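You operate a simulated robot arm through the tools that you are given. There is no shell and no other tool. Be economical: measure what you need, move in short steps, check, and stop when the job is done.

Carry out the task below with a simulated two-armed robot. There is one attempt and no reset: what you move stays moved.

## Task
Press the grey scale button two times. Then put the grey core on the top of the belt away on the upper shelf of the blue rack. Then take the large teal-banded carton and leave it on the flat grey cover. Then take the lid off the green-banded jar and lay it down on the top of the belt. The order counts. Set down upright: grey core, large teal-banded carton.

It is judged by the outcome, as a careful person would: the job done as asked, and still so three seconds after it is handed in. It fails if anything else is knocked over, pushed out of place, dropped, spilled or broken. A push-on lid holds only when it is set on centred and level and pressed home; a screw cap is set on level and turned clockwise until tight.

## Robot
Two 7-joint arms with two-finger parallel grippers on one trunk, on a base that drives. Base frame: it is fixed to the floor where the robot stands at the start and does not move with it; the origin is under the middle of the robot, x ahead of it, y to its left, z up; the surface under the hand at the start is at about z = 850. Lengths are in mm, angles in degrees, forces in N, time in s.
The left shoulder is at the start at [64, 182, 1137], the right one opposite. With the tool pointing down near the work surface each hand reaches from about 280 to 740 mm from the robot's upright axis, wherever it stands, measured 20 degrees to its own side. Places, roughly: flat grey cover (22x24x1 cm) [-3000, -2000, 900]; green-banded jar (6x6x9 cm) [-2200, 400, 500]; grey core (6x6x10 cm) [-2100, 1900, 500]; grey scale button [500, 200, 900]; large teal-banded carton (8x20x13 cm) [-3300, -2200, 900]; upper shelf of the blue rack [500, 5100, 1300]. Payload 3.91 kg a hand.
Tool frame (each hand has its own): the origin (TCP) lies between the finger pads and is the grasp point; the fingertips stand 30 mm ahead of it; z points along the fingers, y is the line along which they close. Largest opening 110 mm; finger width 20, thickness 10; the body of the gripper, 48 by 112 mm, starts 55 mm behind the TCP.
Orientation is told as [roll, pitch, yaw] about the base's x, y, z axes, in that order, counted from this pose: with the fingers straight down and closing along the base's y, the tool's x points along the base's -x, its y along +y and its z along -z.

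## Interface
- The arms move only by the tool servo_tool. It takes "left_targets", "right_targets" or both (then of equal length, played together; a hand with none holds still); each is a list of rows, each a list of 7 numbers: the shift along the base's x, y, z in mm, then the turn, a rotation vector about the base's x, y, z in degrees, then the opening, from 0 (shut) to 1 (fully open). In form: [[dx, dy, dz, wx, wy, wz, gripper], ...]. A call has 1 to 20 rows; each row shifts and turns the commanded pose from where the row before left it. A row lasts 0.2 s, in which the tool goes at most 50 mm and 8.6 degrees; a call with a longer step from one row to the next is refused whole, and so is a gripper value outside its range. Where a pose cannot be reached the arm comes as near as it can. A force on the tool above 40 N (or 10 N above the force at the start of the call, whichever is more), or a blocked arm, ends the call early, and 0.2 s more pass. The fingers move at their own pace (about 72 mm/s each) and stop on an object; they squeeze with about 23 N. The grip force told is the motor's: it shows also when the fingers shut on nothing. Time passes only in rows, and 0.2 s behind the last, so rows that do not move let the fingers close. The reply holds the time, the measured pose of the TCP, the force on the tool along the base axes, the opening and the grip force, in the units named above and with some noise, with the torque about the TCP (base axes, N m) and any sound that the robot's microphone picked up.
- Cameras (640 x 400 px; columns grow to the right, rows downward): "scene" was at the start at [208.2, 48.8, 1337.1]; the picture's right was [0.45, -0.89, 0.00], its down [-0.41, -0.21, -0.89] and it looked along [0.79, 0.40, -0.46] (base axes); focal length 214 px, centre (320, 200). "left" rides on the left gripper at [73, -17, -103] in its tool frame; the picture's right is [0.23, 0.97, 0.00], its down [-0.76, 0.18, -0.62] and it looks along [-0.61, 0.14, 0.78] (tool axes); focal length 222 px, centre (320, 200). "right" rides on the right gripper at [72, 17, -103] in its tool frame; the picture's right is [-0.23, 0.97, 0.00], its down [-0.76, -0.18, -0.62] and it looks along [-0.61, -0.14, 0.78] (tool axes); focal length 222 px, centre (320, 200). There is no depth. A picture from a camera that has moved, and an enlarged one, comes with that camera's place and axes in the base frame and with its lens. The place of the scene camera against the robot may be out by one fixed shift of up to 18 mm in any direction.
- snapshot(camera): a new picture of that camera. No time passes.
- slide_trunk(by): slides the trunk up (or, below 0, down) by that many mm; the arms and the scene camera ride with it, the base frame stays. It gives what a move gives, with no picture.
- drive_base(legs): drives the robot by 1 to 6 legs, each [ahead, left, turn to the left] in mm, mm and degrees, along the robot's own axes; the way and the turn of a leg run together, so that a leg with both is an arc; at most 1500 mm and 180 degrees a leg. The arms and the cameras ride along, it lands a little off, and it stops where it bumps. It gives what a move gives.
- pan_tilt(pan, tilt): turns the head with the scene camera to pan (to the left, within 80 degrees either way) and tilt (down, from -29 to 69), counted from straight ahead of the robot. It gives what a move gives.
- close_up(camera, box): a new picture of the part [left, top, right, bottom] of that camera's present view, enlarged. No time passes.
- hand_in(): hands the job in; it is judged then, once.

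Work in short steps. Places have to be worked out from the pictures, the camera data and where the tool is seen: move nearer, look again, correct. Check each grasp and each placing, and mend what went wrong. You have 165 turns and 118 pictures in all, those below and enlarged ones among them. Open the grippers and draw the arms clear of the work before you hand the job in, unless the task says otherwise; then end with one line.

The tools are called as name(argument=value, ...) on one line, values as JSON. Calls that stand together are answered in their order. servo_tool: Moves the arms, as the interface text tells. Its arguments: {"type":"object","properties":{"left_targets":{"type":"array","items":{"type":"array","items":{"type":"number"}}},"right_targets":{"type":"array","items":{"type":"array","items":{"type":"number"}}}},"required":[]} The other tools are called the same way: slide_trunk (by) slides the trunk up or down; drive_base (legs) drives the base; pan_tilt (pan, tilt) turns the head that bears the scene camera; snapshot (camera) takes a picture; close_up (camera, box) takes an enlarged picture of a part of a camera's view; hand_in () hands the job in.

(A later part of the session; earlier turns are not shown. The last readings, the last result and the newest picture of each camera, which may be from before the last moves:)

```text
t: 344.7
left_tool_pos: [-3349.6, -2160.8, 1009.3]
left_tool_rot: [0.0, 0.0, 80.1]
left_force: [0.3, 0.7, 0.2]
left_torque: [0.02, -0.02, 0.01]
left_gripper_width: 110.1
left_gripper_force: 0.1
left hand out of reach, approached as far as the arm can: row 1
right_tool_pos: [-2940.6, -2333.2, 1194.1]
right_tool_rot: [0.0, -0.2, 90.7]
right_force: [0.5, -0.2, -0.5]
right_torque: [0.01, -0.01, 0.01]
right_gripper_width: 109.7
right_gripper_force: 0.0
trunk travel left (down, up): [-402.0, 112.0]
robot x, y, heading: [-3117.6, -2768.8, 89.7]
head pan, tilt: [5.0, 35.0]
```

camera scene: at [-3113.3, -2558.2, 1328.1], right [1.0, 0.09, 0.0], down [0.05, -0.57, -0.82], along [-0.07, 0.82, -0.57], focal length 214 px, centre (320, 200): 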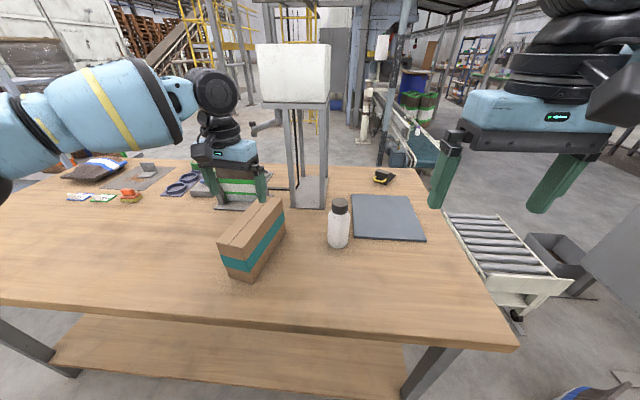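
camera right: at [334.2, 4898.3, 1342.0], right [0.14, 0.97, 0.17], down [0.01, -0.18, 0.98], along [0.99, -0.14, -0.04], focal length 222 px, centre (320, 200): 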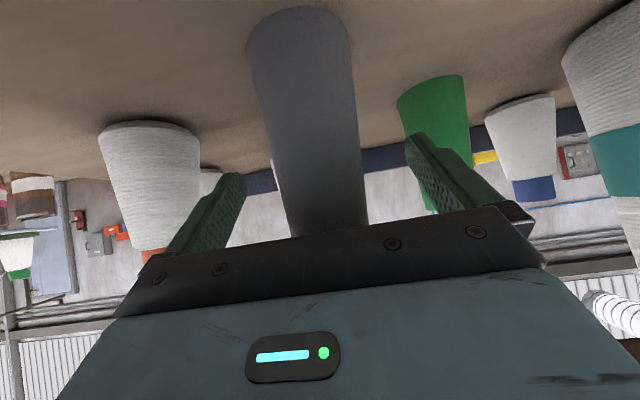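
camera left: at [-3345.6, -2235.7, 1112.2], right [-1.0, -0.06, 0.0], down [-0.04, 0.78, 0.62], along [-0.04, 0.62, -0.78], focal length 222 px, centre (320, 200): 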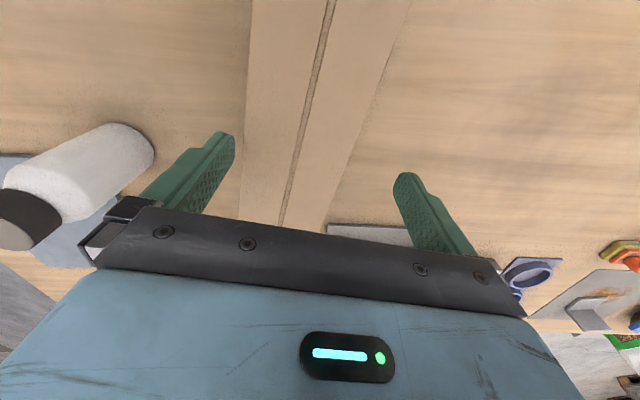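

At the arm's limit here. I draw the hand back 80 mm and drive the base 80 mm forward and 17 mm right instead.

servo_tool(left_targets=[[0, -40, 5, 0, 0, 0, 1], [0, -40, 5, 0, 0, 0, 1], [0, 0, 0, 0, 0, 0, 1]])

drive_base(legs=[[85, -17, 0]])

snapshot(camera="left")

```text
t: 345.5
left_tool_pos: [-3353.1, -2241.6, 1020.5]
left_tool_rot: [0.0, 0.1, 80.2]
left_force: [-0.1, -0.2, 0.3]
left_torque: [-0.01, 0.02, 0.03]
left_gripper_width: 110.2
left_gripper_force: 0.0
right_tool_pos: [-2940.8, -2333.2, 1193.7]
right_tool_rot: [0.1, -0.2, 90.6]
right_force: [-0.2, 0.6, -0.4]
right_torque: [0.02, 0.03, -0.03]
right_gripper_width: 110.0
right_gripper_force: 0.0
trunk travel left (down, up): [-402.0, 112.0]
robot x, y, heading: [-3119.3, -2763.6, 89.9]
head pan, tilt: [5.0, 35.0]
```

```text
t: 346.6
left_tool_pos: [-3336.8, -2157.8, 1020.2]
left_tool_rot: [0.0, 0.1, 80.3]
left_force: [0.3, 0.3, -0.4]
left_torque: [0.0, 0.03, 0.02]
left_gripper_width: 110.1
left_gripper_force: 0.0
right_tool_pos: [-2924.4, -2246.4, 1194.7]
right_tool_rot: [0.0, -0.2, 90.7]
right_force: [-0.2, -0.2, 0.0]
right_torque: [0.03, 0.0, -0.01]
right_gripper_width: 110.0
right_gripper_force: 0.1
trunk travel left (down, up): [-402.0, 112.0]
robot x, y, heading: [-3100.9, -2681.9, 89.9]
head pan, tilt: [5.0, 35.0]
```

```text
37 pictures are left
camera left: at [-3332.4, -2231.6, 1122.3], right [-1.0, -0.06, 0.0], down [-0.05, 0.78, 0.62], along [-0.04, 0.62, -0.78], focal length 222 px, centre (320, 200)
```

left: 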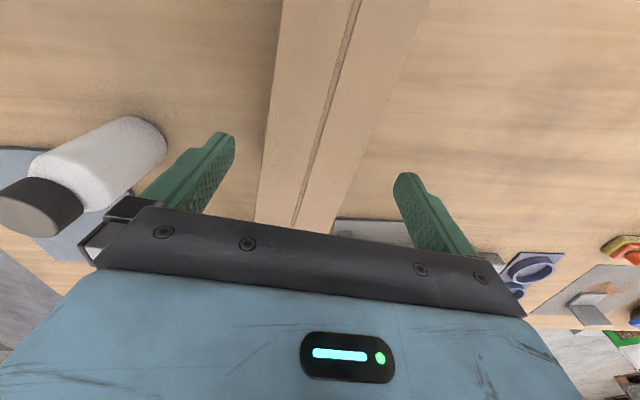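

Centred to within a few mm. I descend to z ≈ 930 and close on the carton.

servo_tool(left_targets=[[3, 0, -25, 0, 0, 0, 1], [0, 0, -25, 0, 0, 0, 1], [0, 0, -25, 0, 0, 0, 1], [0, 0, -15, 0, 0, 0, 1], [0, 0, 0, 0, 0, 0, 1], [0, 0, 0, 0, 0, 0, 0.6], [0, 0, 0, 0, 0, 0, 0.3], [0, 0, 0, 0, 0, 0, 0], [0, 0, 0, 0, 0, 0, 0]])

```text
t: 348.6
left_tool_pos: [-3332.8, -2156.9, 930.4]
left_tool_rot: [0.1, -0.1, 80.3]
left_force: [1.3, -0.9, 0.0]
left_torque: [0.21, -0.04, -0.08]
left_gripper_width: 71.0
left_gripper_force: 23.2
right_tool_pos: [-2924.5, -2247.1, 1194.6]
right_tool_rot: [0.1, -0.4, 90.8]
right_force: [-0.9, -0.5, 0.0]
right_torque: [-0.02, 0.02, 0.02]
right_gripper_width: 109.8
right_gripper_force: 0.1
trunk travel left (down, up): [-402.0, 112.0]
robot x, y, heading: [-3101.3, -2680.3, 90.0]
head pan, tilt: [5.0, 35.0]
```

Gripped at 71 mm. I lift with the trunk by 100 mm and check the hold.

slide_trunk(by=100)

snapshot(camera="scene")

```text
t: 349.9
left_tool_pos: [-3334.9, -2156.9, 1028.5]
left_tool_rot: [0.0, 0.2, 80.4]
left_force: [0.8, 0.6, -3.7]
left_torque: [-0.05, 0.0, 0.01]
left_gripper_width: 70.7
left_gripper_force: 23.1
right_tool_pos: [-2924.1, -2245.4, 1293.7]
right_tool_rot: [0.1, -0.2, 90.8]
right_force: [-0.5, 0.6, 0.1]
right_torque: [-0.03, -0.01, -0.01]
right_gripper_width: 109.9
right_gripper_force: 0.1
trunk travel left (down, up): [-502.0, 12.0]
robot x, y, heading: [-3103.1, -2681.7, 90.1]
head pan, tilt: [5.0, 35.0]
```

```text
36 pictures are left
camera scene: at [-3097.0, -2557.4, 1447.5], right [1.0, 0.09, 0.0], down [0.05, -0.57, -0.82], along [-0.07, 0.82, -0.57], focal length 214 px, centre (320, 200)
```

scene: 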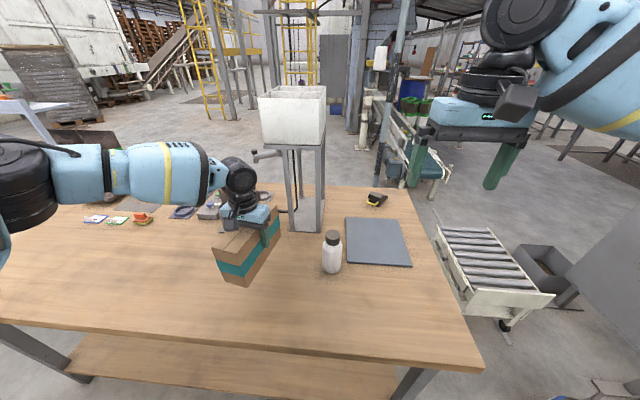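

Held level (3.7 N). I draw the carton back clear of the bottle, then drive right and turn 30° right so the left arm can reach the cover.

servo_tool(left_targets=[[0, -28, 0, 0, 0, 0, 0], [0, -28, 0, 0, 0, 0, 0], [0, -28, 0, 0, 0, 0, 0], [0, -26, 0, 0, 0, 0, 0], [0, 0, 0, 0, 0, 0, 0]])

drive_base(legs=[[0, -250, 0], [0, 0, -30], [0, 0, 0]])

pan_tilt(pan=35, tilt=40)

snapshot(camera="scene")

```text
t: 351.1
left_tool_pos: [-3331.5, -2267.1, 1028.1]
left_tool_rot: [0.0, 0.0, 80.2]
left_force: [0.7, 0.4, -4.0]
left_torque: [0.02, 0.0, -0.01]
left_gripper_width: 70.7
left_gripper_force: 22.9
right_tool_pos: [-2925.4, -2246.6, 1294.4]
right_tool_rot: [-0.1, -0.3, 90.7]
right_force: [-0.6, -0.4, 0.5]
right_torque: [-0.01, 0.02, 0.0]
right_gripper_width: 110.1
right_gripper_force: 0.0
trunk travel left (down, up): [-502.0, 12.0]
robot x, y, heading: [-3103.3, -2681.2, 90.0]
head pan, tilt: [5.0, 35.0]
```

```text
t: 355.7
left_tool_pos: [-2843.7, -2207.5, 1027.8]
left_tool_rot: [-0.1, -0.1, 49.6]
left_force: [0.0, 0.7, -3.6]
left_torque: [0.0, 0.0, 0.0]
left_gripper_width: 70.8
left_gripper_force: 22.9
right_tool_pos: [-2481.5, -2397.4, 1294.4]
right_tool_rot: [0.0, -0.2, 60.1]
right_force: [-0.6, -0.5, 0.3]
right_torque: [0.0, -0.01, -0.02]
right_gripper_width: 109.8
right_gripper_force: 0.0
trunk travel left (down, up): [-502.0, 12.0]
robot x, y, heading: [-2857.0, -2681.7, 59.6]
head pan, tilt: [5.0, 35.0]
```

```text
t: 356.6
left_tool_pos: [-2842.3, -2207.0, 1028.0]
left_tool_rot: [0.0, 0.0, 49.4]
left_force: [0.5, -1.3, -4.2]
left_torque: [-0.01, 0.01, -0.02]
left_gripper_width: 70.6
left_gripper_force: 22.9
right_tool_pos: [-2482.0, -2397.2, 1294.4]
right_tool_rot: [0.0, -0.3, 60.2]
right_force: [0.2, -0.4, 0.8]
right_torque: [0.01, -0.01, 0.02]
right_gripper_width: 110.1
right_gripper_force: 0.1
trunk travel left (down, up): [-502.0, 12.0]
robot x, y, heading: [-2855.6, -2681.8, 59.5]
head pan, tilt: [35.0, 40.0]
```

```text
35 pictures are left
camera scene: at [-2835.7, -2564.4, 1440.2], right [1.0, 0.08, 0.0], down [0.05, -0.64, -0.77], along [-0.06, 0.76, -0.64], focal length 214 px, centre (320, 200)
```

scene: 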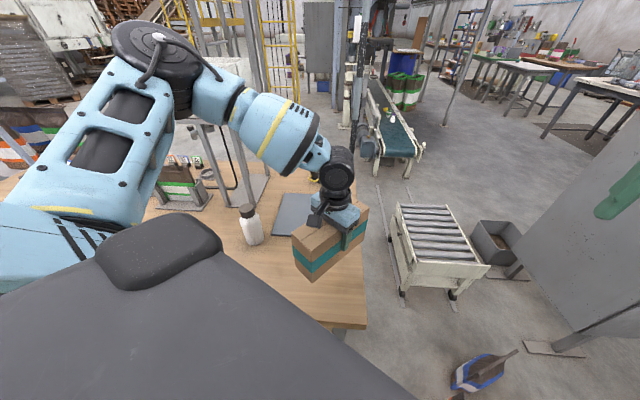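

I rotate the hand 40° to align the carton with the cover and move it over the cover.

servo_tool(left_targets=[[-11, 30, 0, 0, 0, 5, 0], [-11, 30, 0, 0, 0, 5, 0], [-11, 30, 0, 0, 0, 5, 0], [-11, 30, 0, 0, 0, 5, 0], [-12, 30, 0, 0, 0, 5, 0], [-12, 30, 0, 0, 0, 5, 0], [-12, 30, 0, 0, 0, 5, 0], [-12, 30, 0, 0, 0, 5, 0], [0, 0, 0, 0, 0, 0, 0]])

snapshot(camera="scene")

snapshot(camera="left")

```text
t: 358.6
left_tool_pos: [-2934.6, -1969.3, 1029.3]
left_tool_rot: [0.0, 0.0, 89.7]
left_force: [0.6, -0.3, -3.0]
left_torque: [0.05, 0.02, -0.01]
left_gripper_width: 70.5
left_gripper_force: 23.0
right_tool_pos: [-2481.6, -2398.4, 1295.4]
right_tool_rot: [0.1, -0.3, 60.1]
right_force: [0.2, 0.4, 0.5]
right_torque: [0.01, 0.0, -0.02]
right_gripper_width: 110.0
right_gripper_force: 0.1
trunk travel left (down, up): [-502.0, 12.0]
robot x, y, heading: [-2858.8, -2680.8, 59.2]
head pan, tilt: [35.0, 40.0]
```

```text
34 pictures are left
camera scene: at [-2835.8, -2564.8, 1440.3], right [1.0, 0.08, 0.0], down [0.05, -0.64, -0.77], along [-0.06, 0.76, -0.64], focal length 214 px, centre (320, 200)
```

scene: 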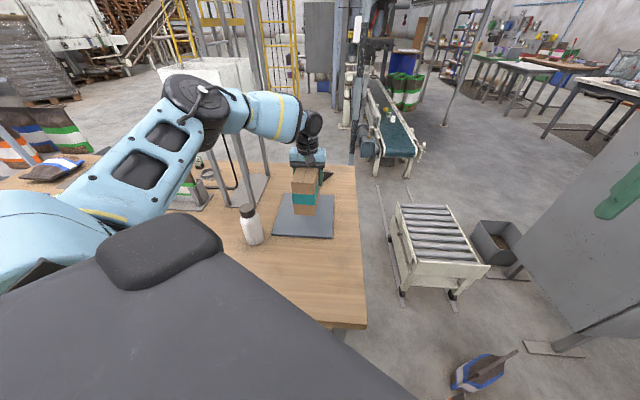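

```text
33 pictures are left
camera left: at [-2917.7, -2041.5, 1132.6], right [-0.98, -0.22, 0.0], down [-0.17, 0.76, 0.62], along [-0.14, 0.61, -0.78], focal length 222 px, centre (320, 200)
```

left: 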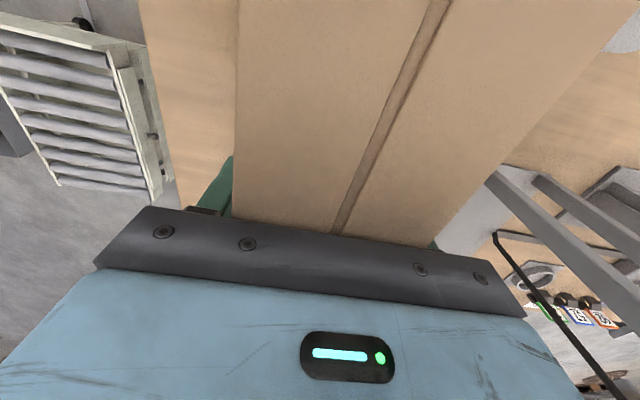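

Over the cover; its centre is ≈ [-2937, -1950]. I shift 16 mm further in and lower the trunk 70 mm.

servo_tool(left_targets=[[-2, 16, 0, 0, 0, 0, 0], [0, 0, 0, 0, 0, 0, 0]])

slide_trunk(by=-70)

close_up(camera="scene", box=[220, 100, 420, 225])

```text
t: 359.2
left_tool_pos: [-2937.7, -1951.6, 1029.5]
left_tool_rot: [0.0, 0.1, 89.5]
left_force: [0.2, -0.6, -4.0]
left_torque: [0.02, 0.03, 0.01]
left_gripper_width: 70.8
left_gripper_force: 22.8
right_tool_pos: [-2482.0, -2397.4, 1294.8]
right_tool_rot: [0.0, -0.3, 60.2]
right_force: [0.3, 0.3, 1.5]
right_torque: [0.02, 0.0, -0.03]
right_gripper_width: 110.1
right_gripper_force: 0.1
trunk travel left (down, up): [-502.0, 12.0]
robot x, y, heading: [-2855.9, -2680.4, 59.6]
head pan, tilt: [35.0, 40.0]
```

```text
t: 360.3
left_tool_pos: [-2937.3, -1950.2, 960.2]
left_tool_rot: [-0.1, -0.2, 89.5]
left_force: [0.5, -0.9, -3.6]
left_torque: [-0.02, -0.02, 0.06]
left_gripper_width: 70.5
left_gripper_force: 22.7
right_tool_pos: [-2481.5, -2396.7, 1225.7]
right_tool_rot: [0.0, -0.5, 60.2]
right_force: [-0.7, 0.3, 0.4]
right_torque: [0.04, 0.0, -0.01]
right_gripper_width: 110.0
right_gripper_force: 0.0
trunk travel left (down, up): [-432.0, 82.0]
robot x, y, heading: [-2858.5, -2678.1, 59.7]
head pan, tilt: [35.0, 40.0]
```

```text
3.20 times, centred on (320, 162) of scene
camera zoom: at [-2800.3, -2504.2, 1356.4], right [1.0, 0.08, 0.0], down [0.05, -0.64, -0.77], along [-0.06, 0.76, -0.64], focal length 686 px, centre (320, 320)
```

zoom: 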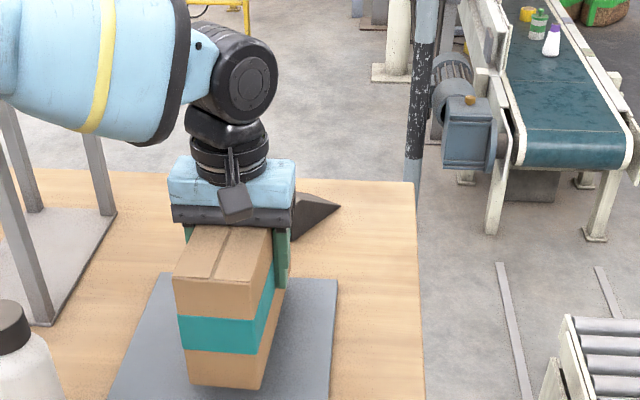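

The carton sits centred above the cover with ~20 mm to go. I lower gently until contact.

servo_tool(left_targets=[[0, 0, -5, 0, 0, 0, 0], [0, 0, -4, 0, 0, 0, 0], [0, 0, -3, 0, 0, 0, 0], [0, 0, -2, 0, 0, 0, 0], [0, 0, 0, 0, 0, 0, 0]])

```text
t: 361.5
left_tool_pos: [-2938.3, -1951.9, 944.0]
left_tool_rot: [0.0, 0.0, 89.7]
left_force: [0.7, -0.1, -4.7]
left_torque: [-0.02, 0.01, 0.01]
left_gripper_width: 70.5
left_gripper_force: 22.9
right_tool_pos: [-2481.9, -2396.5, 1224.4]
right_tool_rot: [0.0, -0.3, 60.2]
right_force: [-0.2, 0.1, 0.3]
right_torque: [0.01, -0.01, 0.02]
right_gripper_width: 110.2
right_gripper_force: 0.1
trunk travel left (down, up): [-432.0, 82.0]
robot x, y, heading: [-2854.4, -2676.8, 59.6]
head pan, tilt: [35.0, 40.0]
```

No contact yet; a few mm more by 1.5 mm steps.

servo_tool(left_targets=[[0, 0, -1.5, 0, 0, 0, 0], [0, 0, -1.5, 0, 0, 0, 0], [0, 0, -1.5, 0, 0, 0, 0], [0, 0, -1.5, 0, 0, 0, 0], [0, 0, 0, 0, 0, 0, 0]])

```text
t: 362.7
left_tool_pos: [-2937.4, -1950.5, 939.6]
left_tool_rot: [0.0, 0.1, 89.6]
left_force: [0.1, -0.3, -2.3]
left_torque: [0.0, -0.07, -0.08]
left_gripper_width: 70.7
left_gripper_force: 22.9
right_tool_pos: [-2481.7, -2395.3, 1224.6]
right_tool_rot: [0.0, -0.3, 60.2]
right_force: [0.2, -0.4, 0.3]
right_torque: [-0.01, -0.03, 0.02]
right_gripper_width: 109.7
right_gripper_force: 0.1
trunk travel left (down, up): [-432.0, 82.0]
robot x, y, heading: [-2853.9, -2678.3, 59.5]
head pan, tilt: [35.0, 40.0]
```

Contact is just beginning (weight is reducing). I press 1.5 mm more and open.

servo_tool(left_targets=[[0, 0, -1.5, 0, 0, 0, 0], [0, 0, 0, 0, 0, 0, 0], [0, 0, 0, 0, 0, 0, 0.75], [0, 0, 0, 0, 0, 0, 0.9], [0, 0, 0, 0, 0, 0, 1], [0, 0, 0, 0, 0, 0, 1], [0, 0, 0, 0, 0, 0, 1]])

slide_trunk(by=80)

snapshot(camera="scene")

```text
t: 364.3
left_tool_pos: [-2937.3, -1951.0, 937.4]
left_tool_rot: [0.0, 0.0, 89.6]
left_force: [0.2, 0.3, 0.3]
left_torque: [0.02, -0.01, 0.0]
left_gripper_width: 109.9
left_gripper_force: 0.1
right_tool_pos: [-2482.7, -2396.8, 1224.6]
right_tool_rot: [0.0, -0.3, 60.1]
right_force: [0.2, 0.6, 0.6]
right_torque: [0.01, 0.03, 0.01]
right_gripper_width: 109.9
right_gripper_force: 0.1
trunk travel left (down, up): [-432.0, 82.0]
robot x, y, heading: [-2855.1, -2681.6, 59.6]
head pan, tilt: [35.0, 40.0]
```

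```text
t: 365.5
left_tool_pos: [-2936.8, -1950.2, 1035.1]
left_tool_rot: [-1.0, -1.7, 89.6]
left_force: [-0.3, -0.6, -0.5]
left_torque: [0.01, 0.01, 0.01]
left_gripper_width: 109.9
left_gripper_force: 0.1
right_tool_pos: [-2481.0, -2395.3, 1303.1]
right_tool_rot: [0.0, -0.2, 60.2]
right_force: [-0.4, -0.7, 0.2]
right_torque: [-0.02, 0.01, -0.02]
right_gripper_width: 110.1
right_gripper_force: 0.1
trunk travel left (down, up): [-512.0, 2.0]
robot x, y, heading: [-2855.4, -2682.6, 59.3]
head pan, tilt: [35.0, 40.0]
```

```text
31 pictures are left
camera scene: at [-2843.6, -2577.9, 1449.6], right [1.0, 0.08, 0.0], down [0.05, -0.64, -0.77], along [-0.06, 0.76, -0.64], focal length 214 px, centre (320, 200)
```

scene: 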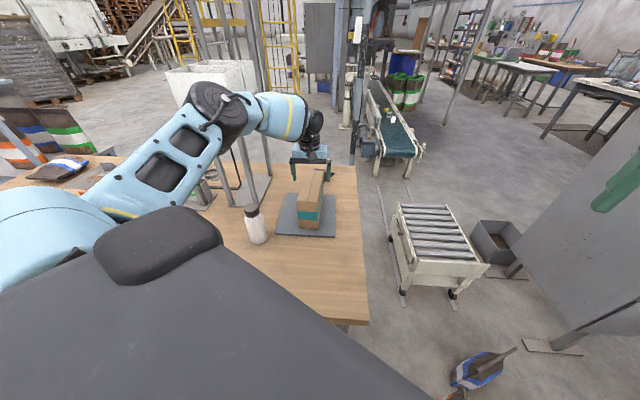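

The carton stands upright on the cover. I withdraw the left hand to its travel pose.

servo_tool(left_targets=[[0, -30, 5, 0, 0, 0, 1], [0, -35, 5, 0, 0, 0, 1], [0, -40, 10, 0, 0, 0, 1], [-10, -40, 10, 0, 0, -7, 1], [-20, -40, 15, 0, 0, -7, 1], [-20, -40, 15, 0, 0, -8, 1], [0, -25, 15, 0, 0, -8, 1], [0, 0, 40, 0, 0, 0, 1], [0, 0, 40, 0, 0, 0, 1], [0, 0, 0, 0, 0, 0, 1]])

slide_trunk(by=-100)

close_up(camera="scene", box=[180, 100, 440, 262])

```text
t: 367.7
left_tool_pos: [-2986.9, -2202.3, 1193.8]
left_tool_rot: [-1.0, -1.9, 59.6]
left_force: [-0.7, 0.4, -0.6]
left_torque: [-0.01, 0.01, 0.01]
left_gripper_width: 109.9
left_gripper_force: 0.1
right_tool_pos: [-2481.2, -2396.4, 1304.7]
right_tool_rot: [0.1, -0.3, 60.3]
right_force: [-0.7, -0.2, -0.4]
right_torque: [-0.01, -0.01, 0.01]
right_gripper_width: 110.2
right_gripper_force: 0.1
trunk travel left (down, up): [-512.0, 2.0]
robot x, y, heading: [-2854.8, -2680.8, 59.6]
head pan, tilt: [35.0, 40.0]
```

```text
t: 369.0
left_tool_pos: [-2987.9, -2200.2, 1092.3]
left_tool_rot: [-1.0, -1.8, 59.7]
left_force: [0.5, -0.1, 0.4]
left_torque: [0.0, 0.0, 0.03]
left_gripper_width: 110.0
left_gripper_force: 0.0
right_tool_pos: [-2483.2, -2397.5, 1205.1]
right_tool_rot: [0.0, -0.4, 60.2]
right_force: [-0.4, 0.2, -0.6]
right_torque: [0.01, -0.02, 0.03]
right_gripper_width: 109.8
right_gripper_force: 0.0
trunk travel left (down, up): [-412.0, 102.0]
robot x, y, heading: [-2855.8, -2680.0, 59.5]
head pan, tilt: [35.0, 40.0]
```

```text
2.46 times, centred on (310, 181) of scene
camera zoom: at [-2794.5, -2494.8, 1332.3], right [1.0, 0.08, 0.0], down [0.05, -0.64, -0.77], along [-0.06, 0.76, -0.64], focal length 528 px, centre (345, 247)
```

zoom: 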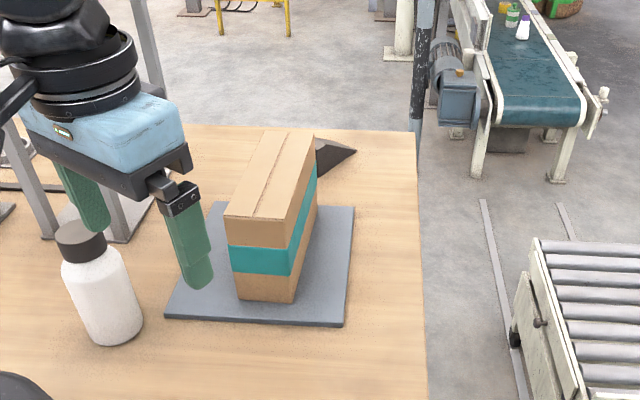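

The carton stands cleanly on the cover, everything else in place. Now I drive back out the same way toward the belt.

drive_base(legs=[[-600, 0, 0], [0, 0, -59.6], [900, -150, 0], [1100, -230, 0]])

pan_tilt(pan=0, tilt=25)

```text
t: 384.7
left_tool_pos: [-842.1, -3246.1, 1092.3]
left_tool_rot: [-1.0, -1.9, -0.8]
left_force: [-0.2, 0.0, 0.6]
left_torque: [0.02, -0.02, -0.02]
left_gripper_width: 110.4
left_gripper_force: 0.1
right_tool_pos: [-763.7, -3782.6, 1205.9]
right_tool_rot: [0.0, -0.2, -0.3]
right_force: [-0.8, 0.0, 0.6]
right_torque: [0.01, 0.01, -0.04]
right_gripper_width: 110.0
right_gripper_force: 0.1
trunk travel left (down, up): [-412.0, 102.0]
robot x, y, heading: [-1192.9, -3596.8, -1.0]
head pan, tilt: [35.0, 40.0]
```

```text
t: 385.7
left_tool_pos: [-842.0, -3245.0, 1092.4]
left_tool_rot: [-1.0, -1.8, -0.7]
left_force: [0.1, 0.5, 0.3]
left_torque: [0.0, 0.01, 0.0]
left_gripper_width: 110.1
left_gripper_force: 0.1
right_tool_pos: [-766.0, -3782.3, 1204.2]
right_tool_rot: [0.0, -0.3, -0.4]
right_force: [0.2, -0.2, -0.4]
right_torque: [0.01, 0.01, 0.01]
right_gripper_width: 109.8
right_gripper_force: 0.0
trunk travel left (down, up): [-412.0, 102.0]
robot x, y, heading: [-1194.4, -3597.6, -1.0]
head pan, tilt: [0.0, 25.0]
```

I continue east along the aisle, turn north at x ≈ 1000 and come up to y ≈ -1800.

drive_base(legs=[[1100, 0, 0.5], [1100, 0, 0.5], [0, 0, 90], [900, 0, 0], [900, 0, 0]])

snapshot(camera="scene")

```text
t: 409.0
left_tool_pos: [593.5, -1496.4, 1092.3]
left_tool_rot: [-1.0, -1.8, 91.3]
left_force: [0.1, 0.2, -0.6]
left_torque: [0.0, -0.01, 0.0]
left_gripper_width: 110.1
left_gripper_force: 0.1
right_tool_pos: [1125.7, -1399.4, 1204.5]
right_tool_rot: [0.0, -0.3, 91.8]
right_force: [0.6, 0.7, -0.3]
right_torque: [0.04, 0.01, 0.0]
right_gripper_width: 109.8
right_gripper_force: 0.0
trunk travel left (down, up): [-412.0, 102.0]
robot x, y, heading: [959.7, -1836.7, 91.0]
head pan, tilt: [0.0, 25.0]
```

```text
29 pictures are left
camera scene: at [965.8, -1628.1, 1355.6], right [1.0, 0.02, 0.0], down [0.01, -0.42, -0.91], along [-0.02, 0.91, -0.42], focal length 214 px, centre (320, 200)
```

scene: 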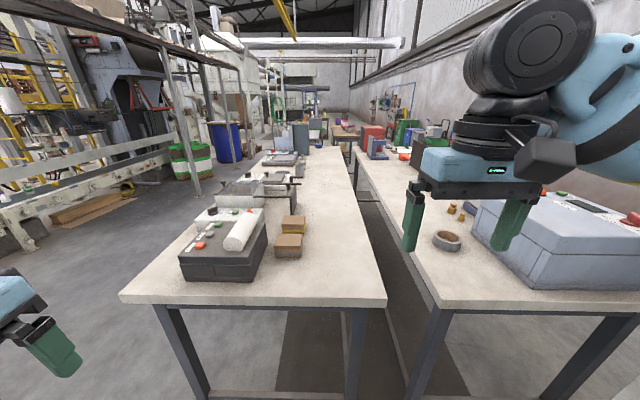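

I turn west, pass between the benches, then head north to the belt side.

drive_base(legs=[[0, 0, 89], [1450, 0, 0], [0, 0, -90], [1400, 0, 0], [800, 0, 0]])

pan_tilt(pan=45, tilt=25)

snapshot(camera="scene")

```text
t: 419.1
left_tool_pos: [-704.3, -2239.2, 1113.4]
left_tool_rot: [0.7, -5.1, -177.8]
left_force: [0.1, 1.2, -0.1]
left_torque: [0.0, -0.01, 0.02]
left_gripper_width: 109.9
left_gripper_force: 0.0
right_tool_pos: [-817.6, -1709.4, 1208.3]
right_tool_rot: [0.4, -1.0, -176.4]
right_force: [0.0, -0.2, 0.6]
right_torque: [0.02, 0.02, 0.03]
right_gripper_width: 110.3
right_gripper_force: 0.1
trunk travel left (down, up): [-412.0, 102.0]
robot x, y, heading: [-391.3, -1874.9, -176.9]
head pan, tilt: [0.0, 25.0]
stopped in leg 2: the robot was blocked; the commanded pose is now the measured one
```

```text
t: 420.2
left_tool_pos: [-704.9, -2237.9, 1114.3]
left_tool_rot: [0.6, -5.3, -177.7]
left_force: [0.7, 0.4, -0.2]
left_torque: [-0.04, -0.02, 0.01]
left_gripper_width: 109.9
left_gripper_force: 0.0
right_tool_pos: [-814.6, -1707.0, 1210.2]
right_tool_rot: [0.5, -1.2, -176.6]
right_force: [0.8, 0.2, -0.5]
right_torque: [0.0, -0.02, -0.01]
right_gripper_width: 110.0
right_gripper_force: 0.1
trunk travel left (down, up): [-412.0, 102.0]
robot x, y, heading: [-389.0, -1876.4, -177.4]
head pan, tilt: [45.0, 25.0]
```

```text
28 pictures are left
camera scene: at [-527.7, -1928.5, 1359.0], right [-0.74, 0.67, 0.01], down [0.27, 0.3, -0.91], along [-0.62, -0.67, -0.41], focal length 214 px, centre (320, 200)
```

scene: 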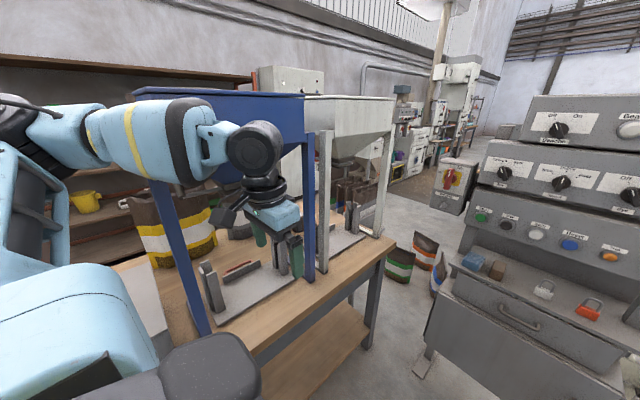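

My left arm brushed against the blue hopper stand on the bench and stopped. I back off and check it.

drive_base(legs=[[-130, 0, 0], [0, -300, -3]])

snapshot(camera="scene")

```text
t: 424.3
left_tool_pos: [-612.1, -1922.9, 1103.0]
left_tool_rot: [-0.2, -3.6, 179.3]
left_force: [0.1, 1.2, -0.4]
left_torque: [-0.02, -0.03, 0.03]
left_gripper_width: 110.0
left_gripper_force: 0.1
right_tool_pos: [-694.8, -1389.7, 1204.7]
right_tool_rot: [0.0, -0.3, -179.7]
right_force: [-0.4, 0.1, 1.8]
right_torque: [-0.04, 0.01, -0.02]
right_gripper_width: 110.0
right_gripper_force: 0.2
trunk travel left (down, up): [-412.0, 102.0]
robot x, y, heading: [-258.3, -1570.4, 179.6]
head pan, tilt: [45.0, 25.0]
```

```text
27 pictures are left
camera scene: at [-422.9, -1626.1, 1355.6], right [-0.7, 0.71, 0.0], down [0.3, 0.3, -0.91], along [-0.64, -0.64, -0.42], focal length 214 px, centre (320, 200)
```

scene: 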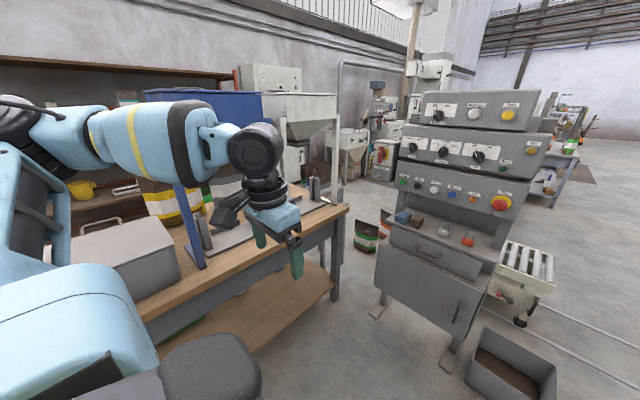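

The stand is in order. I turn north, drive up to y ≈ 0 and strafe left to the belt side.

drive_base(legs=[[0, 0, -89.6], [1000, 0, 0], [800, 0, 0], [0, 0, 90], [1200, 0, 0]])

pan_tilt(pan=-10, tilt=45)

snapshot(camera="scene")

```text
t: 446.8
left_tool_pos: [-1871.3, -150.8, 1101.1]
left_tool_rot: [-0.3, -3.6, -178.6]
left_force: [-0.5, -0.5, 0.1]
left_torque: [-0.02, -0.03, 0.01]
left_gripper_width: 110.1
left_gripper_force: 0.0
right_tool_pos: [-1974.7, 380.6, 1205.0]
right_tool_rot: [0.0, -0.3, -177.5]
right_force: [0.2, 0.7, -0.3]
right_torque: [0.02, 0.01, 0.02]
right_gripper_width: 109.9
right_gripper_force: 0.0
trunk travel left (down, up): [-412.0, 102.0]
robot x, y, heading: [-1538.0, 213.3, -177.9]
head pan, tilt: [45.0, 25.0]
```

```text
t: 448.0
left_tool_pos: [-1870.8, -150.3, 1101.8]
left_tool_rot: [-0.2, -3.6, -178.4]
left_force: [1.1, -0.6, 0.1]
left_torque: [-0.01, 0.01, -0.02]
left_gripper_width: 109.9
left_gripper_force: 0.2
right_tool_pos: [-1974.6, 380.0, 1205.4]
right_tool_rot: [-0.1, -0.2, -177.5]
right_force: [-0.2, 0.3, 0.0]
right_torque: [0.02, 0.03, 0.01]
right_gripper_width: 110.3
right_gripper_force: 0.0
trunk travel left (down, up): [-412.0, 102.0]
robot x, y, heading: [-1533.4, 214.8, -178.1]
head pan, tilt: [-10.0, 45.0]
```

```text
26 pictures are left
camera scene: at [-1710.8, 231.6, 1325.0], right [0.14, 0.99, 0.0], down [0.7, -0.1, -0.71], along [-0.7, 0.1, -0.71], focal length 214 px, centre (320, 200)
```

scene: 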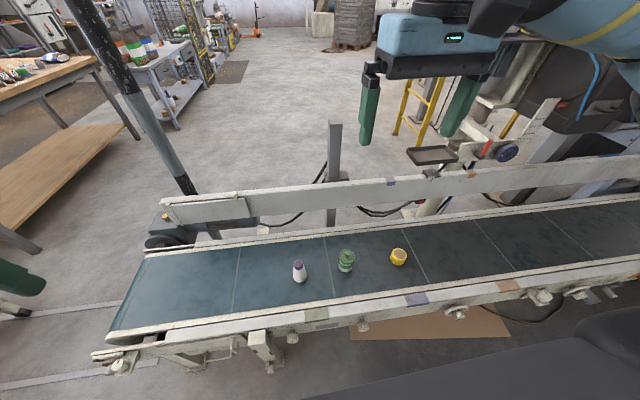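

The jar stands at about [-2145, 404], 200 mm from its neighbours. I enlarge it to see the lid kind.

close_up(camera="scene", box=[280, 230, 420, 317])

```text
4.57 times, centred on (350, 274) of scene
camera zoom: at [-1710.8, 231.6, 1325.0], right [0.14, 0.99, 0.0], down [0.7, -0.1, -0.71], along [-0.7, 0.1, -0.71], focal length 980 px, centre (183, -136)
```

zoom: 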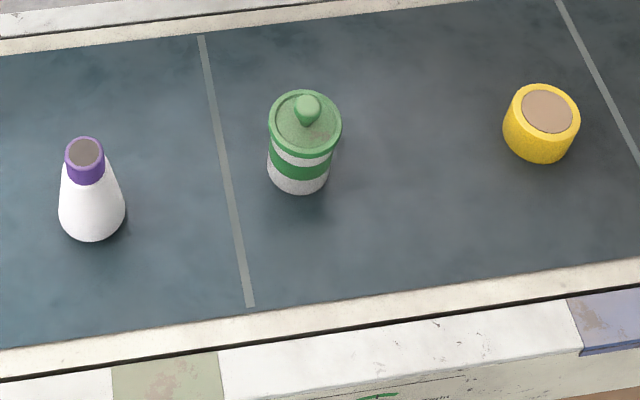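

It is a lid with a knob, overhanging the jar. I move 60 mm nearer and lower the trunk by 400 mm to work over the belt with the right hand.

drive_base(legs=[[60, 0, -2]])

slide_trunk(by=-400)

snapshot(camera="right")

snapshot(camera="scene")

```text
t: 449.0
left_tool_pos: [-1941.4, -141.0, 1101.3]
left_tool_rot: [-0.2, -3.6, 179.6]
left_force: [-0.6, 0.2, 0.5]
left_torque: [-0.02, -0.04, -0.02]
left_gripper_width: 110.0
left_gripper_force: 0.2
right_tool_pos: [-2026.4, 392.8, 1204.5]
right_tool_rot: [0.0, -0.2, -179.4]
right_force: [-0.4, 0.0, -0.8]
right_torque: [-0.02, -0.01, -0.02]
right_gripper_width: 110.0
right_gripper_force: 0.1
trunk travel left (down, up): [-412.0, 102.0]
robot x, y, heading: [-1593.3, 216.9, 180.1]
head pan, tilt: [-10.0, 45.0]
```

```text
t: 452.8
left_tool_pos: [-1941.5, -140.1, 704.7]
left_tool_rot: [-0.2, -3.6, 179.6]
left_force: [-0.8, 0.0, -0.2]
left_torque: [0.0, -0.03, -0.01]
left_gripper_width: 110.0
left_gripper_force: 0.0
right_tool_pos: [-2025.5, 393.4, 804.7]
right_tool_rot: [-0.1, -0.3, -179.4]
right_force: [0.2, 0.5, -0.6]
right_torque: [-0.02, 0.01, -0.01]
right_gripper_width: 110.1
right_gripper_force: 0.0
trunk travel left (down, up): [-12.0, 502.0]
robot x, y, heading: [-1595.9, 213.3, 179.9]
head pan, tilt: [-10.0, 45.0]
```

```text
24 pictures are left
camera right: at [-1953.0, 377.7, 908.6], right [-0.22, -0.98, 0.0], down [-0.76, 0.17, 0.63], along [-0.61, 0.14, -0.78], focal length 222 px, centre (320, 200)
```

right: 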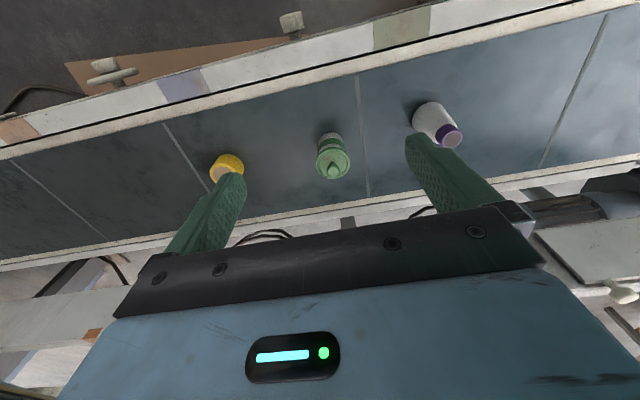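

```text
23 pictures are left
camera scene: at [-1905.0, 238.6, 898.4], right [0.19, 0.98, 0.0], down [0.69, -0.13, -0.72], along [-0.7, 0.14, -0.7], focal length 214 px, centre (320, 200)
```

scene: 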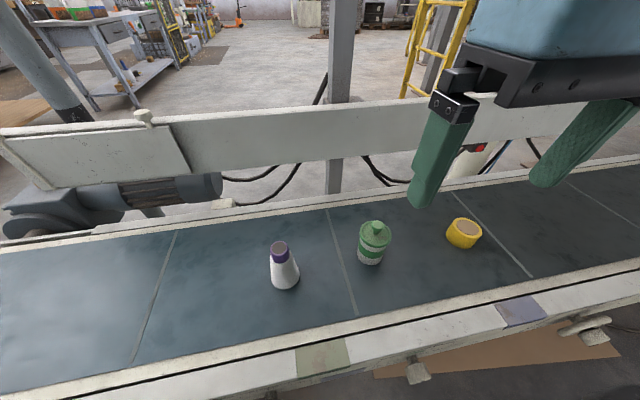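

Knob is near [-2172, 408]. I bring the right hand over it at z ≈ 640 and refine.

servo_tool(right_targets=[[-24, 2, -27, 0, 0, 0, 1], [-24, 2, -27, 0, 0, 0, 1], [-24, 2, -27, 0, 0, 0, 1], [-24, 2, -27, 0, 0, 0, 1], [-24, 2, -27, 0, 0, 0, 1], [-24, 2, -27, 0, 0, 0, 1], [0, 0, 0, 0, 0, 0, 1]])

snapshot(camera="right")

snapshot(camera="scene")

```text
t: 454.4
left_tool_pos: [-1943.2, -140.1, 705.4]
left_tool_rot: [-0.1, -3.5, 179.6]
left_force: [0.1, -0.3, 0.8]
left_torque: [-0.01, 0.01, 0.02]
left_gripper_width: 110.0
left_gripper_force: 0.0
right_tool_pos: [-2169.9, 405.6, 641.7]
right_tool_rot: [0.0, -0.2, -179.3]
right_force: [0.1, -0.8, 0.7]
right_torque: [-0.04, 0.03, 0.05]
right_gripper_width: 109.8
right_gripper_force: 0.1
trunk travel left (down, up): [-12.0, 502.0]
robot x, y, heading: [-1587.4, 214.7, 180.1]
head pan, tilt: [-10.0, 45.0]
```

```text
22 pictures are left
camera right: at [-2097.3, 389.8, 745.5], right [-0.22, -0.98, 0.0], down [-0.76, 0.17, 0.63], along [-0.61, 0.13, -0.78], focal length 222 px, centre (320, 200)
```

right: 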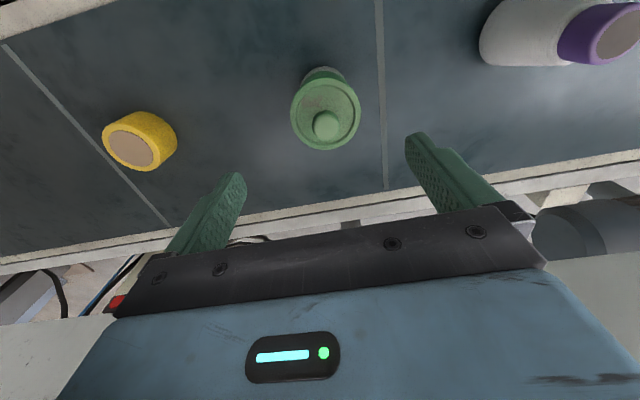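

```text
21 pictures are left
camera scene: at [-1904.8, 237.1, 897.3], right [0.17, 0.98, 0.0], down [0.7, -0.12, -0.71], along [-0.7, 0.12, -0.71], focal length 214 px, centre (320, 200)
```

scene: 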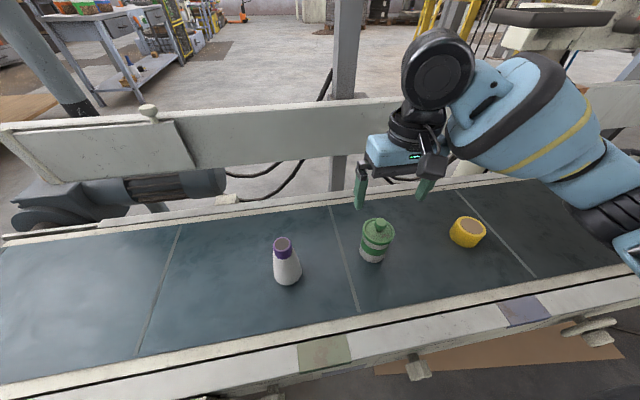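

Knob estimate [-2168, 399, ~542]. I centre over it at z ≈ 600 (tips at 570) and look again.

servo_tool(right_targets=[[2, -6, -20, 0, 0, 0, 0.7], [0, 0, -18, 0, 0, 0, 0.6], [0, 0, 0, 0, 0, 0, 0.6]])

close_up(camera="right", box=[160, 40, 480, 240])

close_up(camera="scene", box=[320, 140, 480, 280])

```text
t: 455.2
left_tool_pos: [-1941.6, -140.4, 705.3]
left_tool_rot: [-0.2, -3.7, 179.6]
left_force: [-0.6, 0.5, 0.5]
left_torque: [-0.01, 0.0, 0.0]
left_gripper_width: 109.9
left_gripper_force: 0.1
right_tool_pos: [-2169.3, 398.9, 605.2]
right_tool_rot: [0.0, -0.4, -179.3]
right_force: [1.1, -0.2, -1.0]
right_torque: [0.01, 0.02, 0.0]
right_gripper_width: 65.8
right_gripper_force: 0.1
trunk travel left (down, up): [-12.0, 502.0]
robot x, y, heading: [-1592.6, 212.2, 180.1]
head pan, tilt: [-10.0, 45.0]
```

```text
2.00 times, centred on (320, 140) of right
camera zoom: at [-2096.4, 384.2, 708.9], right [-0.22, -0.98, 0.0], down [-0.76, 0.17, 0.63], along [-0.61, 0.14, -0.78], focal length 444 px, centre (320, 320)
```

zoom: 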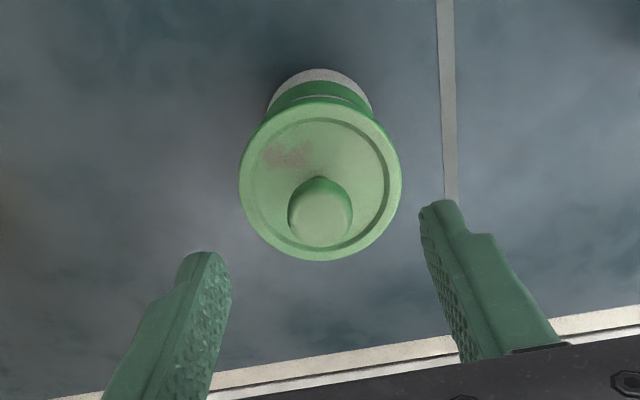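

```text
2.86 times, centred on (400, 210) of scene
camera zoom: at [-1904.8, 237.1, 897.3], right [0.17, 0.98, 0.0], down [0.7, -0.12, -0.71], along [-0.7, 0.12, -0.71], focal length 613 px, centre (91, 171)
```

zoom: 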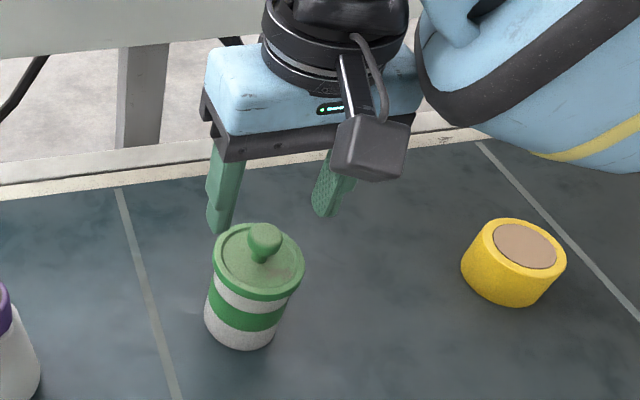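

The two views now put the knob top at z ≈ 570, centred near [-2163, 399]. I narrow the fingers, shift 5 mm, and descend in small steps toward the lid disc.

servo_tool(right_targets=[[5, 0, 0, 0, 0, 0, 0.42], [0, 0, 0, 0, 0, 0, 0.42], [0, 0, -4, 0, 0, 0, 0.42], [0, 0, -4, 0, 0, 0, 0.42], [0, 0, -3, 0, 0, 0, 0.42], [0, 0, -2, 0, 0, 0, 0.42], [0, 0, 0, 0, 0, 0, 0.42]])

close_up(camera="right", box=[160, 40, 480, 240])

close_up(camera="scene", box=[320, 160, 440, 280])

```text
t: 456.8
left_tool_pos: [-1942.8, -140.9, 705.7]
left_tool_rot: [-0.2, -3.6, 179.7]
left_force: [-0.1, 0.4, 0.5]
left_torque: [0.02, -0.01, 0.01]
left_gripper_width: 110.1
left_gripper_force: 0.1
right_tool_pos: [-2162.8, 399.6, 591.9]
right_tool_rot: [-0.1, -0.3, -179.3]
right_force: [-0.8, -0.1, -0.1]
right_torque: [0.02, -0.02, -0.01]
right_gripper_width: 46.2
right_gripper_force: 0.0
trunk travel left (down, up): [-12.0, 502.0]
robot x, y, heading: [-1594.5, 214.9, 180.2]
head pan, tilt: [-10.0, 45.0]
```

```text
2.00 times, centred on (320, 140) of right
camera zoom: at [-2090.5, 384.0, 695.8], right [-0.22, -0.98, 0.0], down [-0.76, 0.17, 0.63], along [-0.61, 0.14, -0.78], focal length 444 px, centre (320, 320)
```

zoom: 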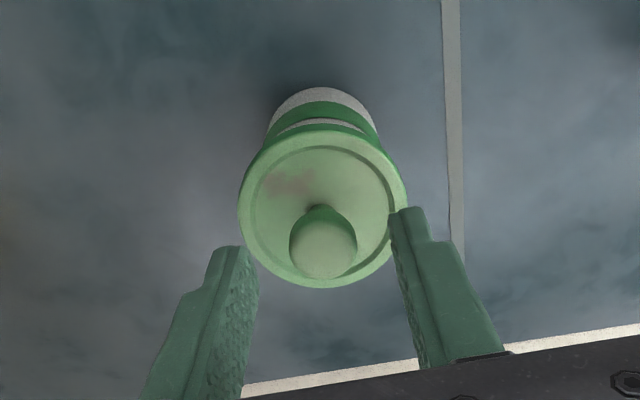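

```text
3.33 times, centred on (380, 220) of scene
camera zoom: at [-1904.8, 237.1, 897.3], right [0.17, 0.98, 0.0], down [0.7, -0.12, -0.71], along [-0.7, 0.12, -0.71], focal length 715 px, centre (120, 133)
```

zoom: 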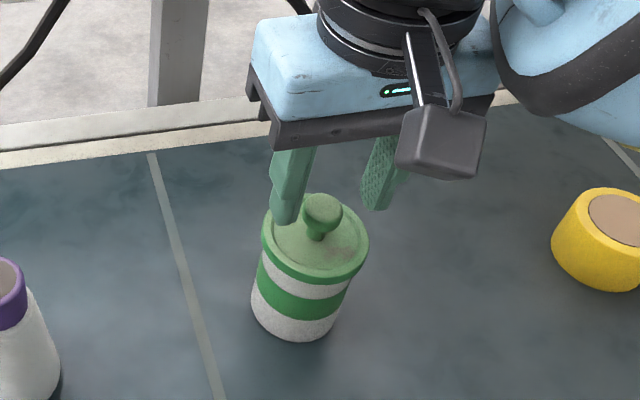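

The knob is between the fingertips. I go down 2 mm at a time, up to 10 mm, watching for contact with the disc.

servo_tool(right_targets=[[0, 0, -2, 0, 0, 0, 0.42], [0, 0, -2, 0, 0, 0, 0.42], [0, 0, -2, 0, 0, 0, 0.42], [0, 0, -2, 0, 0, 0, 0.42], [0, 0, -2, 0, 0, 0, 0.42], [0, 0, 0, 0, 0, 0, 0.42]])

close_up(camera="scene", box=[340, 190, 420, 270])

```text
t: 458.2
left_tool_pos: [-1942.9, -140.2, 706.0]
left_tool_rot: [-0.2, -3.6, 179.6]
left_force: [-0.1, -0.2, -0.1]
left_torque: [0.0, -0.02, -0.02]
left_gripper_width: 110.0
left_gripper_force: 0.1
right_tool_pos: [-2164.0, 399.2, 580.8]
right_tool_rot: [0.0, -0.3, -179.4]
right_force: [0.7, 0.2, -0.5]
right_torque: [0.04, -0.03, 0.0]
right_gripper_width: 46.3
right_gripper_force: 0.0
trunk travel left (down, up): [-12.0, 502.0]
robot x, y, heading: [-1593.5, 215.9, 180.4]
head pan, tilt: [-10.0, 45.0]
```

```text
5.00 times, centred on (380, 230) of scene
camera zoom: at [-1904.8, 237.1, 897.3], right [0.17, 0.98, 0.0], down [0.7, -0.12, -0.71], along [-0.7, 0.12, -0.71], focal length 1072 px, centre (20, 50)
```

zoom: 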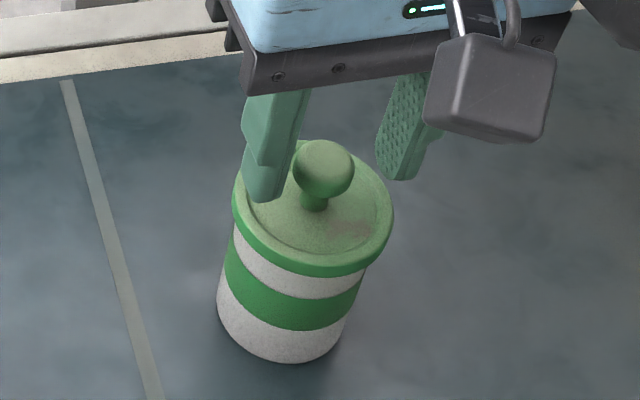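

The tips are beside the knob, just above the disc. I shift -3 mm in y and close on the knob.

servo_tool(right_targets=[[0, -3, 0, 0, 0, 0, 0.42], [0, 0, 0, 0, 0, 0, 0.3], [0, 0, 0, 0, 0, 0, 0.2], [0, 0, 0, 0, 0, 0, 0], [0, 0, 0, 0, 0, 0, 0], [0, 0, 0, 0, 0, 0, 0]])

close_up(camera="scene", box=[340, 190, 420, 270])

```text
t: 459.6
left_tool_pos: [-1942.2, -141.0, 705.8]
left_tool_rot: [-0.2, -3.6, 179.7]
left_force: [0.0, -0.5, 0.2]
left_torque: [0.01, 0.02, 0.01]
left_gripper_width: 110.0
left_gripper_force: 0.0
right_tool_pos: [-2164.3, 397.4, 580.8]
right_tool_rot: [0.0, -0.3, -179.3]
right_force: [0.5, -0.1, 0.7]
right_torque: [-0.03, -0.02, 0.04]
right_gripper_width: 21.6
right_gripper_force: 22.7
trunk travel left (down, up): [-12.0, 502.0]
robot x, y, heading: [-1594.8, 210.3, 180.3]
head pan, tilt: [-10.0, 45.0]
heard: snap
```

```text
5.00 times, centred on (380, 230) of scene
camera zoom: at [-1904.8, 237.1, 897.3], right [0.17, 0.98, 0.0], down [0.7, -0.12, -0.71], along [-0.7, 0.12, -0.71], focal length 1072 px, centre (20, 50)
```

zoom: 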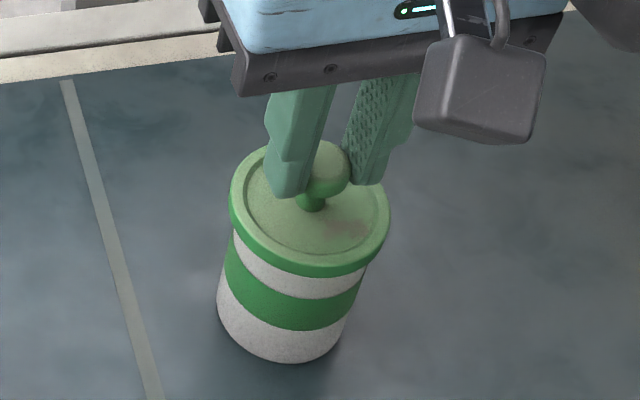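

Knob held (21.6 mm) and a snap heard: the lid seems to have come loose. I lift straight up slowly and look.

servo_tool(right_targets=[[0, 0, 2, 0, 0, 0, 0], [0, 0, 3, 0, 0, 0, 0], [0, 0, 5, 0, 0, 0, 0], [0, 0, 10, 0, 0, 0, 0], [0, 0, 0, 0, 0, 0, 0]])

close_up(camera="scene", box=[330, 170, 430, 270])

```text
t: 460.8
left_tool_pos: [-1943.9, -140.2, 704.3]
left_tool_rot: [-0.2, -3.6, 179.6]
left_force: [0.4, -0.3, 0.0]
left_torque: [-0.03, -0.03, 0.01]
left_gripper_width: 110.1
left_gripper_force: 0.0
right_tool_pos: [-2163.2, 397.1, 602.2]
right_tool_rot: [0.0, -0.3, -179.4]
right_force: [-0.2, 0.0, -0.2]
right_torque: [0.02, -0.05, 0.03]
right_gripper_width: 21.6
right_gripper_force: 23.2
trunk travel left (down, up): [-12.0, 502.0]
robot x, y, heading: [-1592.2, 213.5, 179.7]
head pan, tilt: [-10.0, 45.0]
```

```text
4.00 times, centred on (380, 220) of scene
camera zoom: at [-1904.8, 237.1, 897.3], right [0.17, 0.98, 0.0], down [0.7, -0.12, -0.71], along [-0.7, 0.12, -0.71], focal length 858 px, centre (80, 120)
```

zoom: 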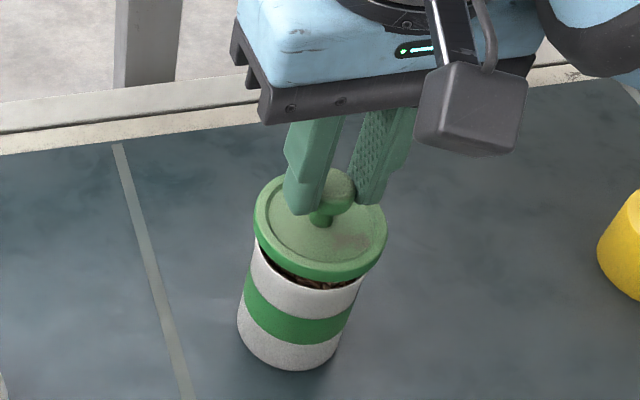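

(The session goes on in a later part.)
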